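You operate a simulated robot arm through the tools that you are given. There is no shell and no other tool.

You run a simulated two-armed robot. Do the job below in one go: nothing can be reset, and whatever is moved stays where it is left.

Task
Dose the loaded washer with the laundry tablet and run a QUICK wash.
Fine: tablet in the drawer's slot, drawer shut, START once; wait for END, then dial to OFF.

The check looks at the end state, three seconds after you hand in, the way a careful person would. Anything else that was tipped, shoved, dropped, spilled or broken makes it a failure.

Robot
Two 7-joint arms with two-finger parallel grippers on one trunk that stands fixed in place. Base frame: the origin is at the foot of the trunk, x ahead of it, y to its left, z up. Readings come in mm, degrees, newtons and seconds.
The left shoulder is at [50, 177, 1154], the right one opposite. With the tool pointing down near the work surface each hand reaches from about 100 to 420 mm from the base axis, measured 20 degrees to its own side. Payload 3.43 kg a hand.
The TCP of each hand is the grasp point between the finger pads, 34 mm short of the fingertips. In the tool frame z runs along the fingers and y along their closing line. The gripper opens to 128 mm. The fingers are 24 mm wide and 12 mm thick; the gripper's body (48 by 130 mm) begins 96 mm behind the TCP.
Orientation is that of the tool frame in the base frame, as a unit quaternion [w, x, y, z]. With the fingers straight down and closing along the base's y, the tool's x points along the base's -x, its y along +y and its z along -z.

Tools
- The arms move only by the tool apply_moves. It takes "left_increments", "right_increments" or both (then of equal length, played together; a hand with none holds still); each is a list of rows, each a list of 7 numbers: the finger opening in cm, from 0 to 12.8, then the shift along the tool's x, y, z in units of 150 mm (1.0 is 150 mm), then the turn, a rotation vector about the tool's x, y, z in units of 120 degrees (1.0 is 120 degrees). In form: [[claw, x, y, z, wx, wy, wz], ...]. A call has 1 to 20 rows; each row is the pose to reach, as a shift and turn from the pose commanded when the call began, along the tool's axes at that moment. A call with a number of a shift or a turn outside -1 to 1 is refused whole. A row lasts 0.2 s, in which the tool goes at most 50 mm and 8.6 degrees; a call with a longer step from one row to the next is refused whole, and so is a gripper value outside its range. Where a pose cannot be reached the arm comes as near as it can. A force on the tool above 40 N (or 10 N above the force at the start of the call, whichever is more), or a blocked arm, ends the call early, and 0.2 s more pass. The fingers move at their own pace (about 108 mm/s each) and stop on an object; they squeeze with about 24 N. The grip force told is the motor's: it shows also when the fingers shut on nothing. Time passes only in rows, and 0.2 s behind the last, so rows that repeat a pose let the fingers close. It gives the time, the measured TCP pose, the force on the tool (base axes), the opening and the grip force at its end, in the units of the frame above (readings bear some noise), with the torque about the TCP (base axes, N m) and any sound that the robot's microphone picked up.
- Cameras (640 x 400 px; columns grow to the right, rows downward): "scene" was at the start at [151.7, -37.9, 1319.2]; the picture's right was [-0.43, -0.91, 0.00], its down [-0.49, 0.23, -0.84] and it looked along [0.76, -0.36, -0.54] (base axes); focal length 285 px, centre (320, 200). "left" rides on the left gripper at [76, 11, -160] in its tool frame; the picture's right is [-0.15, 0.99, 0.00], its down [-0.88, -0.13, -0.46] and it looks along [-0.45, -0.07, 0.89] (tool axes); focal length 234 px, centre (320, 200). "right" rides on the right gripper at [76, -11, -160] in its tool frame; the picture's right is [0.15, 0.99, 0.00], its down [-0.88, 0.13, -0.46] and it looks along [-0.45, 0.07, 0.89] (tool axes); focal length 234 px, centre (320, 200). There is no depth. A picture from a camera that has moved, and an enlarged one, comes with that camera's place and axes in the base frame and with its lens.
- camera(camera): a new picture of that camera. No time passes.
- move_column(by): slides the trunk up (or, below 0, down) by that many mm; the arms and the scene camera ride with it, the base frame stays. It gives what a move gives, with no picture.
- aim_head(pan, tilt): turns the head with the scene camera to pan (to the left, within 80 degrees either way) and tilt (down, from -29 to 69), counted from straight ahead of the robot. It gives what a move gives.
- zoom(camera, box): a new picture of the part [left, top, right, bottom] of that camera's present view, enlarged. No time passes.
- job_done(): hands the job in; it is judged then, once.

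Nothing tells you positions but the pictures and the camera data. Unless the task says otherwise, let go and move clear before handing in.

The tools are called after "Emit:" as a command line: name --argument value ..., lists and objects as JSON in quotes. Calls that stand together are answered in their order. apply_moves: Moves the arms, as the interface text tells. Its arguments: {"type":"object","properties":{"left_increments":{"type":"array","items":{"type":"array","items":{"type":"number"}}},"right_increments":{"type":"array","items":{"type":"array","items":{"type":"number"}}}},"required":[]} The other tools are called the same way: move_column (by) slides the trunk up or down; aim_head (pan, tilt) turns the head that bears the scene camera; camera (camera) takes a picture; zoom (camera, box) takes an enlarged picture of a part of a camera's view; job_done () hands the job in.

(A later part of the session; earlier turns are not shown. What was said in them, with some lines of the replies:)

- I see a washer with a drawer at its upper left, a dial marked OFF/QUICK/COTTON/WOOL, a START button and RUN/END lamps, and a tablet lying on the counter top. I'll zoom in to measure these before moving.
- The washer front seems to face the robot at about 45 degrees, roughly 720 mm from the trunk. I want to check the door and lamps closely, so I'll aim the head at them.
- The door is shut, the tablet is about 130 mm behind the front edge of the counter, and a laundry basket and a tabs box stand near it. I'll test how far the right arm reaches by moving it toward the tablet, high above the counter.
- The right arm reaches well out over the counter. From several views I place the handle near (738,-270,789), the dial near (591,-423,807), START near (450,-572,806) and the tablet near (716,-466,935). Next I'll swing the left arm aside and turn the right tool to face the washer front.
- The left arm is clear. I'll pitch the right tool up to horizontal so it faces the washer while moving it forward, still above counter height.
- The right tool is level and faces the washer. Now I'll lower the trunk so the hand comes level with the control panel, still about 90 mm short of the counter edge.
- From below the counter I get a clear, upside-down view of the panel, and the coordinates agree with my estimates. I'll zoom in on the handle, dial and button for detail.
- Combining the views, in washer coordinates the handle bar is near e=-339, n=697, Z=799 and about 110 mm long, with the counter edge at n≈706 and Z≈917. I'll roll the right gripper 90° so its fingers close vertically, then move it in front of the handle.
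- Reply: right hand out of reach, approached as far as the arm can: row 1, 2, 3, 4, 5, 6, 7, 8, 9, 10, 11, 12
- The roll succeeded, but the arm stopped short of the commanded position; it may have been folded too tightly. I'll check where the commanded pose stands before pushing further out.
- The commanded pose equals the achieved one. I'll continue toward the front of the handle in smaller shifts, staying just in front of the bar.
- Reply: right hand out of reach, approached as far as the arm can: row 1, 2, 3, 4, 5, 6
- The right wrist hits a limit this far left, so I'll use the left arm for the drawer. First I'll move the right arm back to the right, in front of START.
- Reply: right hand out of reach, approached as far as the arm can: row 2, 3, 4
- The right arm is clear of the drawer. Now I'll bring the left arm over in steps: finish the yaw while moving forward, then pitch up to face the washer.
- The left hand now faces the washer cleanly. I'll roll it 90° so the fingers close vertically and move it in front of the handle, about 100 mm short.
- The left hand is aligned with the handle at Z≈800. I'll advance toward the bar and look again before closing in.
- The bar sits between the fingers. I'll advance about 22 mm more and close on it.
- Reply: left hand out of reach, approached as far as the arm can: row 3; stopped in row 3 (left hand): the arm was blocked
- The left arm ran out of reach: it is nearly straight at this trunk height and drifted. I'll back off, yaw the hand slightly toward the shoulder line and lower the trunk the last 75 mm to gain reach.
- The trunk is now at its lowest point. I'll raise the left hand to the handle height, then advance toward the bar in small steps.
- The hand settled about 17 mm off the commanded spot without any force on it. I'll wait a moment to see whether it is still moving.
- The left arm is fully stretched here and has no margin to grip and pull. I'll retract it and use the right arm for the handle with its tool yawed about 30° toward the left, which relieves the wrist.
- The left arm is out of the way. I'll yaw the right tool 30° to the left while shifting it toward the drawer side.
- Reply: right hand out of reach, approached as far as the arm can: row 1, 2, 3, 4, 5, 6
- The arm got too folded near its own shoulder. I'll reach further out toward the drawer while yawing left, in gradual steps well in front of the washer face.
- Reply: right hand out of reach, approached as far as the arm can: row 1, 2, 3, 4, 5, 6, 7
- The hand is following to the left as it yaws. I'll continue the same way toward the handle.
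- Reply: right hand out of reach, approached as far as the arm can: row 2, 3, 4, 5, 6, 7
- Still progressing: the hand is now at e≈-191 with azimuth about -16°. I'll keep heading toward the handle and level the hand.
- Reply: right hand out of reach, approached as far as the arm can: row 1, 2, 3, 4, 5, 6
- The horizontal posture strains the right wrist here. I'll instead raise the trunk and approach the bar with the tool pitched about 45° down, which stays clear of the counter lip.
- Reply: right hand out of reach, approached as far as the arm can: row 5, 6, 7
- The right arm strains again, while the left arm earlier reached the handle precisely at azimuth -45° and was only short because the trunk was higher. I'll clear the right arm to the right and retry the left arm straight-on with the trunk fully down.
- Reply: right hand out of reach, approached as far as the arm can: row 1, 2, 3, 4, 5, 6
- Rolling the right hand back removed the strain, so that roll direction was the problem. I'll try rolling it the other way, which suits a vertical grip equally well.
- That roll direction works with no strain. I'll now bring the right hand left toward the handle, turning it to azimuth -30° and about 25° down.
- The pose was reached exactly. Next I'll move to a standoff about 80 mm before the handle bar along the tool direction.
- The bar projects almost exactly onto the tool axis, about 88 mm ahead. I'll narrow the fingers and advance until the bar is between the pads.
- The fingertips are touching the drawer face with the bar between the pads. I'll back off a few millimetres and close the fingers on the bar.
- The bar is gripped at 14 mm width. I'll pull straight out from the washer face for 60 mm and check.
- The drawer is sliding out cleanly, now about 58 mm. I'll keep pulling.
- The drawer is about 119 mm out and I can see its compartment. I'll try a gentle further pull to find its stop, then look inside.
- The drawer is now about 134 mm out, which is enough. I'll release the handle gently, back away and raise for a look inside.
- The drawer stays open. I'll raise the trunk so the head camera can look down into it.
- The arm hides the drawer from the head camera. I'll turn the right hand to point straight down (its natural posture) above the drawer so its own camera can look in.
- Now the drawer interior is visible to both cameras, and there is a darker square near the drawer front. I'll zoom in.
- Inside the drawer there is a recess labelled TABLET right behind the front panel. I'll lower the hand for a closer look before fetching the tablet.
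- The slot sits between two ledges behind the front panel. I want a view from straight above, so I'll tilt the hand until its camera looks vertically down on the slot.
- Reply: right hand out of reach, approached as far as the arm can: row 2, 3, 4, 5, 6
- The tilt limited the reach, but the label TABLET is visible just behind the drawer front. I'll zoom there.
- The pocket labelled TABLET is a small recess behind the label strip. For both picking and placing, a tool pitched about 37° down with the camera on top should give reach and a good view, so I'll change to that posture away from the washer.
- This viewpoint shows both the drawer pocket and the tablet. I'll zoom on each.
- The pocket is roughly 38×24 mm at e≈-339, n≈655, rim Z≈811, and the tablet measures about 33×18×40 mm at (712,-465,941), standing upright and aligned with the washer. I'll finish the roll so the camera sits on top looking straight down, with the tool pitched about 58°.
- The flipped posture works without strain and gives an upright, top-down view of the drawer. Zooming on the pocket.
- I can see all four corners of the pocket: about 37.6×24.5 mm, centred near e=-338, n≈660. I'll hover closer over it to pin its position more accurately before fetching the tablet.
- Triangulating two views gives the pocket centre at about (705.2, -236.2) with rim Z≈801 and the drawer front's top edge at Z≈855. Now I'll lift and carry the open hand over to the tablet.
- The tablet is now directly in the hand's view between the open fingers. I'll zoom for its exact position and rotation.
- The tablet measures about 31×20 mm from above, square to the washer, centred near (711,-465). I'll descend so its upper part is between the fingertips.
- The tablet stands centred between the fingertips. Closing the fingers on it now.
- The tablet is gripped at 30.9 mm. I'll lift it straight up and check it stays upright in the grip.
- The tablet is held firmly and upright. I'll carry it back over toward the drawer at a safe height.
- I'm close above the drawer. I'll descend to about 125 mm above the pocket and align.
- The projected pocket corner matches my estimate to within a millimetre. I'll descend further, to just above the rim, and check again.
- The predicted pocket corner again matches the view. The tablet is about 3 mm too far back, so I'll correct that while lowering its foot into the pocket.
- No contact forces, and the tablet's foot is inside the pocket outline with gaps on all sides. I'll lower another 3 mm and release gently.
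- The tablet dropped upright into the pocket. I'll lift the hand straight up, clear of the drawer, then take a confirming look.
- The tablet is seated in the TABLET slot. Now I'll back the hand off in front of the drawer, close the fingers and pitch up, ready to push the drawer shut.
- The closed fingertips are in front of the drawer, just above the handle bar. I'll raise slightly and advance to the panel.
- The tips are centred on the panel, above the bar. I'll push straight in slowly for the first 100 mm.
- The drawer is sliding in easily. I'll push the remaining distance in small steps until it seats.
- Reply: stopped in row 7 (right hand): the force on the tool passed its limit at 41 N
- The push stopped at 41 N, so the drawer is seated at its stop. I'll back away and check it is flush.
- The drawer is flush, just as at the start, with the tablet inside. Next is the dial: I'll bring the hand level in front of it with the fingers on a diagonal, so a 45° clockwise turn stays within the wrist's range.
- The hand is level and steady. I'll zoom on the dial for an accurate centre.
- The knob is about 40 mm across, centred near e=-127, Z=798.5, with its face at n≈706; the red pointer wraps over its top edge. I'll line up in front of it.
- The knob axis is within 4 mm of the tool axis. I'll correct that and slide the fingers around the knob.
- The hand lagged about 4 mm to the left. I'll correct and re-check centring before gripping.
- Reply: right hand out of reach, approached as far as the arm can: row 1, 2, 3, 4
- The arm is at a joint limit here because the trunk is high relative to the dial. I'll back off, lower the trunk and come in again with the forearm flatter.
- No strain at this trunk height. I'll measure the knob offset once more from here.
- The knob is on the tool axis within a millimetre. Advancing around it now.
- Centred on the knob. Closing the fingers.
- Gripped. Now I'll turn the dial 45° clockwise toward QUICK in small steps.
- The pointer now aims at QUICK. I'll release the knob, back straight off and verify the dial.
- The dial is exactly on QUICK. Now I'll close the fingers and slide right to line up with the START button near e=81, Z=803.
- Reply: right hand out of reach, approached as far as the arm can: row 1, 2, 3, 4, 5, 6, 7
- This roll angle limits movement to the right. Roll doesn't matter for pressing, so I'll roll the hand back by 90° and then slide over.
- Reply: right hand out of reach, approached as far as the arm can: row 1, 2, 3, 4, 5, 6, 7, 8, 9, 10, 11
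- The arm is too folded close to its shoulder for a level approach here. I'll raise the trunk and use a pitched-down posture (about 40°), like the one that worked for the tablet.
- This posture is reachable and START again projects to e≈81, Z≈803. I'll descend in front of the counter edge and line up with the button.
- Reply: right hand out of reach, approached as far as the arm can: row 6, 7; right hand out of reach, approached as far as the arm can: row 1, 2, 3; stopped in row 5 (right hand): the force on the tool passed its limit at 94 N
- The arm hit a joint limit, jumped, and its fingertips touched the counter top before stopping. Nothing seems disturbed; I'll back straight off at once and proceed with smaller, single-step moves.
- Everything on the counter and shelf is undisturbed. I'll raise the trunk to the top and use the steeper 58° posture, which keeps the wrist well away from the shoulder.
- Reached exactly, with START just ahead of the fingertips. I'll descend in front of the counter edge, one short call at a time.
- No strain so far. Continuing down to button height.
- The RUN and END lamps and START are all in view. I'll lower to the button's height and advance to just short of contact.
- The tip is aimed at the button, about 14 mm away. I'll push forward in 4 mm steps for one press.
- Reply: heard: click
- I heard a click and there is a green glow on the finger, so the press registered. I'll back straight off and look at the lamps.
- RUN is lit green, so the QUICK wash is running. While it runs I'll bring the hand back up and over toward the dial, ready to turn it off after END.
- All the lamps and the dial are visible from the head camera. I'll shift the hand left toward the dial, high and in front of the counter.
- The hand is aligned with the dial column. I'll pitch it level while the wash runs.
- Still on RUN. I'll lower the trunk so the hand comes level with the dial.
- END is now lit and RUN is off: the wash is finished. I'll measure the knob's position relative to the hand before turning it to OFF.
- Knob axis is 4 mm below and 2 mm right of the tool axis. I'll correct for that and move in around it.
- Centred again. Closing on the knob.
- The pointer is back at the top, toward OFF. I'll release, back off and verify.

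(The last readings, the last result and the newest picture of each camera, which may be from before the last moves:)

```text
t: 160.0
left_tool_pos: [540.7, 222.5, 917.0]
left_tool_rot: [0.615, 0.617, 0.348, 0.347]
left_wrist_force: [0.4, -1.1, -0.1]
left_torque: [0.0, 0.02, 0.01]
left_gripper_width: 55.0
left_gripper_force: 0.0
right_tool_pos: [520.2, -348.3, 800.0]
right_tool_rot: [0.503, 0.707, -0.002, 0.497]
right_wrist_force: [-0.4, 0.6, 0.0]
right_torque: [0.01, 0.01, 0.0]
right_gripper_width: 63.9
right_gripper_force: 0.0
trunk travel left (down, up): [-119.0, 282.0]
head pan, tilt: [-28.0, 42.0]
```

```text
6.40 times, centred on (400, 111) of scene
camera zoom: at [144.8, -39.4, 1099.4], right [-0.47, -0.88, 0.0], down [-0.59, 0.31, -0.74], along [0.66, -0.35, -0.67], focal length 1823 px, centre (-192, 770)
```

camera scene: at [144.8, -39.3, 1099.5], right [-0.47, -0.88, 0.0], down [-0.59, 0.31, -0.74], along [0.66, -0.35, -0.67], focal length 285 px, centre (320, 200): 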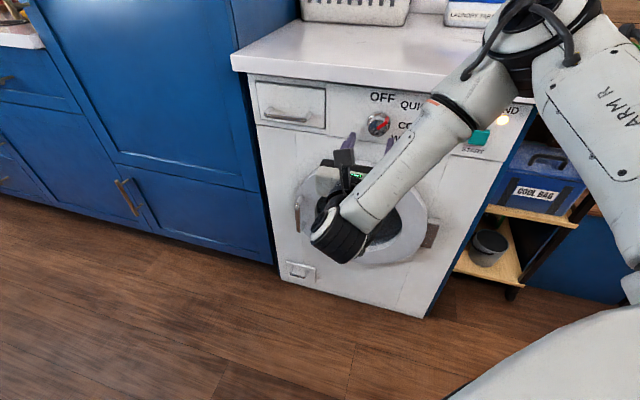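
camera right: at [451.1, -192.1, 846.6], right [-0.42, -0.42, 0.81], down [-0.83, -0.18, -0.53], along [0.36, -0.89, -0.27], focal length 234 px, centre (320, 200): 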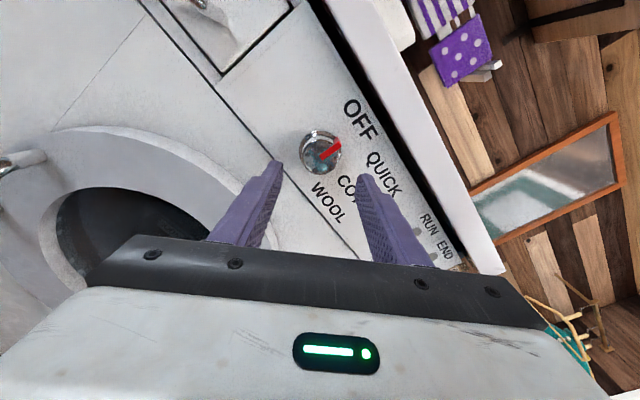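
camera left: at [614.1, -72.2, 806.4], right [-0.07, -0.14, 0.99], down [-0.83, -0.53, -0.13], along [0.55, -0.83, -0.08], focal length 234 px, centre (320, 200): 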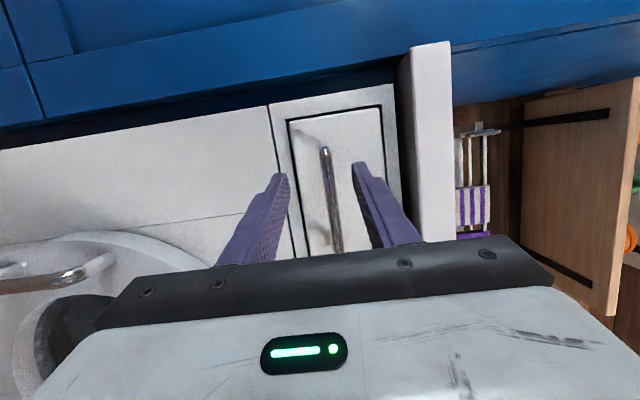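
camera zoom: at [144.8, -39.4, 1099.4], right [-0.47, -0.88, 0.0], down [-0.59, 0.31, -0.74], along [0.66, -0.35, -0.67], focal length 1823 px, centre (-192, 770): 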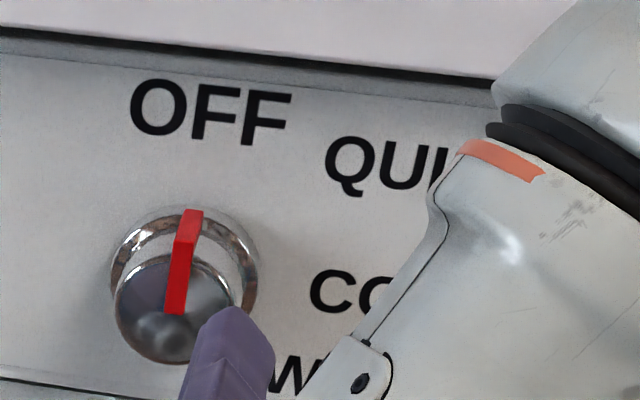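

The dial points to OFF just as at the start. I'll move clear by raising the trunk, then inspect the whole scene.

Emit:
move_column --by 260

Emit:
camera --camera "scene"

Emit:
zoom --camera "scene" --box '[250, 160, 510, 322]'

Emit:
camera --camera "right"

```text
t: 162.6
left_tool_pos: [541.1, 221.7, 1177.3]
left_tool_rot: [0.615, 0.616, 0.348, 0.348]
left_wrist_force: [0.0, 0.6, 0.3]
left_torque: [0.04, -0.02, -0.02]
left_gripper_width: 54.9
left_gripper_force: 0.0
right_tool_pos: [520.1, -347.8, 1060.2]
right_tool_rot: [0.502, 0.708, -0.001, 0.497]
right_wrist_force: [0.3, 0.2, -0.1]
right_torque: [-0.01, 0.01, -0.02]
right_gripper_width: 64.2
right_gripper_force: 0.1
trunk travel left (down, up): [-379.0, 22.0]
head pan, tilt: [-28.0, 42.0]
```

```text
taken
camera scene: at [144.9, -39.2, 1359.4], right [-0.47, -0.88, 0.0], down [-0.59, 0.31, -0.74], along [0.66, -0.35, -0.67], focal length 285 px, centre (320, 200)
```

scene: 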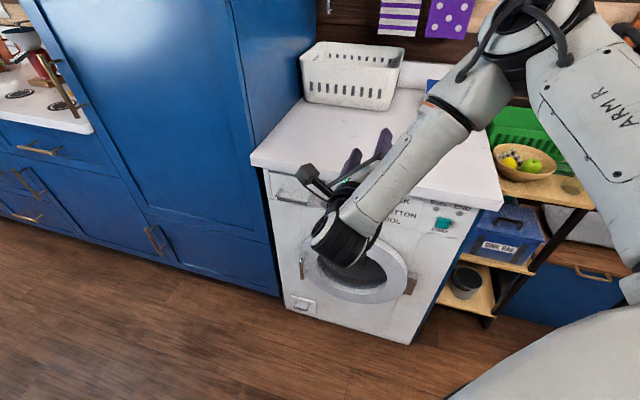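

```text
2.46 times, centred on (380, 241) of scene
camera zoom: at [144.9, -39.2, 1359.4], right [-0.47, -0.88, 0.0], down [-0.59, 0.31, -0.74], along [0.66, -0.35, -0.67], focal length 701 px, centre (172, 99)
```

zoom: 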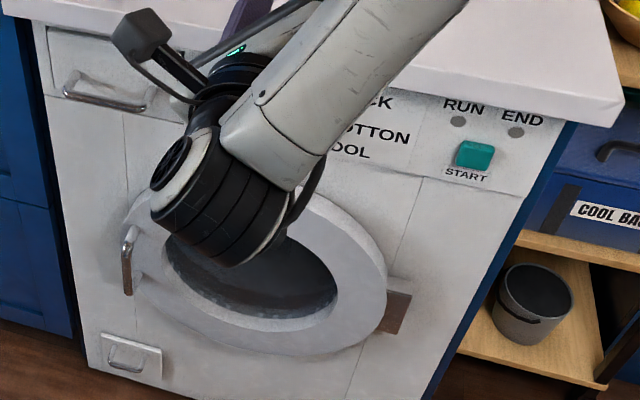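

```text
taken
camera right: at [451.3, -191.9, 1106.6], right [-0.42, -0.42, 0.81], down [-0.83, -0.18, -0.53], along [0.36, -0.89, -0.27], focal length 234 px, centre (320, 200)
```

right: 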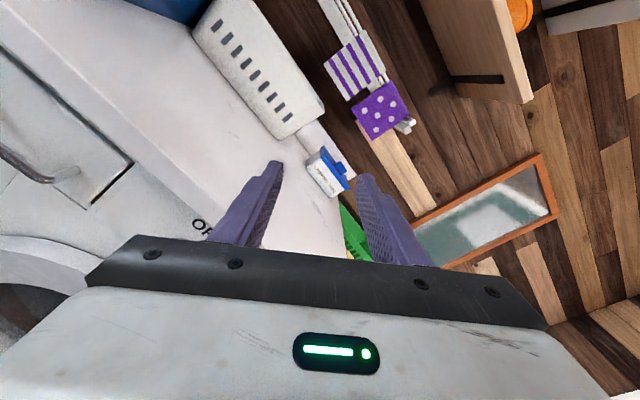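

Both lamps are off and everything is in place. I'll lift the hand a bit more so the head camera can see the dial and drawer unobstructed.

Emit:
apply_moves --right_increments '[[6.4, 0.12, 0.12, 0, 0, 0, 0], [6.4, 0.24, 0.24, 0, 0, 0, 0], [6.4, 0.36, 0.36, 0, 0, 0, 0], [6.4, 0.48, 0.48, 0, 0, 0, 0], [6.4, 0.6, 0.6, 0, 0, 0, 0]]'

Emit:
camera --camera "scene"

Emit:
zoom --camera "scene" --box '[250, 160, 510, 322]'

```text
t: 163.8
left_tool_pos: [541.2, 221.8, 1177.8]
left_tool_rot: [0.615, 0.616, 0.349, 0.348]
left_wrist_force: [-0.5, -0.7, 0.2]
left_torque: [-0.02, -0.01, -0.06]
left_gripper_width: 54.9
left_gripper_force: 0.0
right_tool_pos: [521.0, -349.9, 1188.6]
right_tool_rot: [0.503, 0.707, -0.001, 0.497]
right_wrist_force: [-0.1, 0.2, -0.4]
right_torque: [0.03, -0.01, 0.01]
right_gripper_width: 64.0
right_gripper_force: 0.2
trunk travel left (down, up): [-379.0, 22.0]
head pan, tilt: [-28.0, 42.0]
```

```text
taken
camera scene: at [144.6, -39.4, 1359.4], right [-0.47, -0.88, 0.0], down [-0.59, 0.31, -0.74], along [0.66, -0.35, -0.67], focal length 285 px, centre (320, 200)
```

scene: 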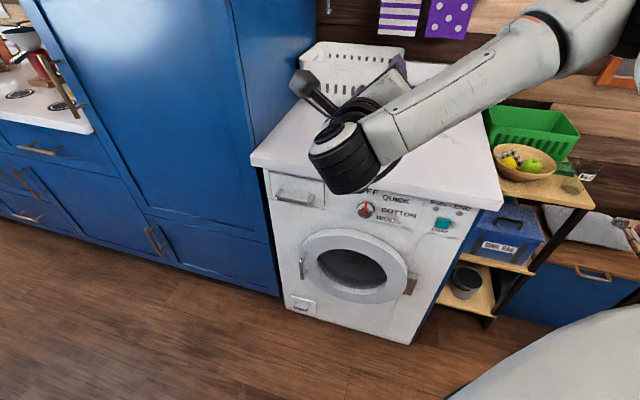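

```text
2.46 times, centred on (380, 241) of scene
camera zoom: at [144.6, -39.4, 1359.4], right [-0.47, -0.88, 0.0], down [-0.59, 0.31, -0.74], along [0.66, -0.35, -0.67], focal length 701 px, centre (172, 99)
```

zoom: 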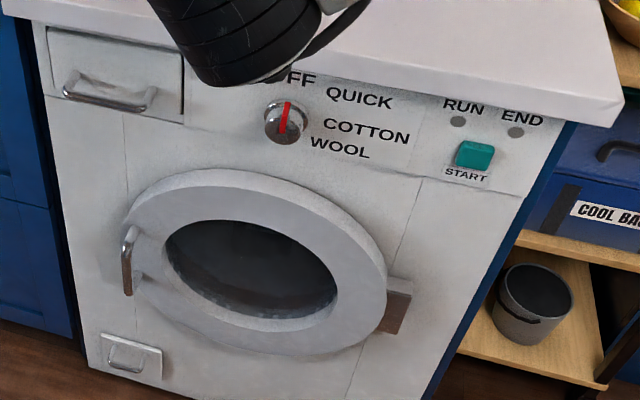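

The drawer is shut with the tablet in its slot, the QUICK wash ran to END, the dial is back at OFF and both lamps are out. Both hands are clear and nothing else has moved, so I'm handing in.

Emit:
job_done

```text
The job is handed in.
```

The QUICK wash is done and the job is handed in. The tablet went into the drawer's TABLET slot and the drawer is shut. I pressed START once, RUN lit, and after END came on I turned the dial back to OFF. Both lamps are now out.

**Contact with the counter:** while lining up for START, the right arm hit a joint limit and its fingertips pressed the counter top. The move stopped at 94 N. I backed off at once, and the pictures afterwards show nothing shifted or damaged.

Both hands are clear of the washer, and everything else looks as it did at the start.
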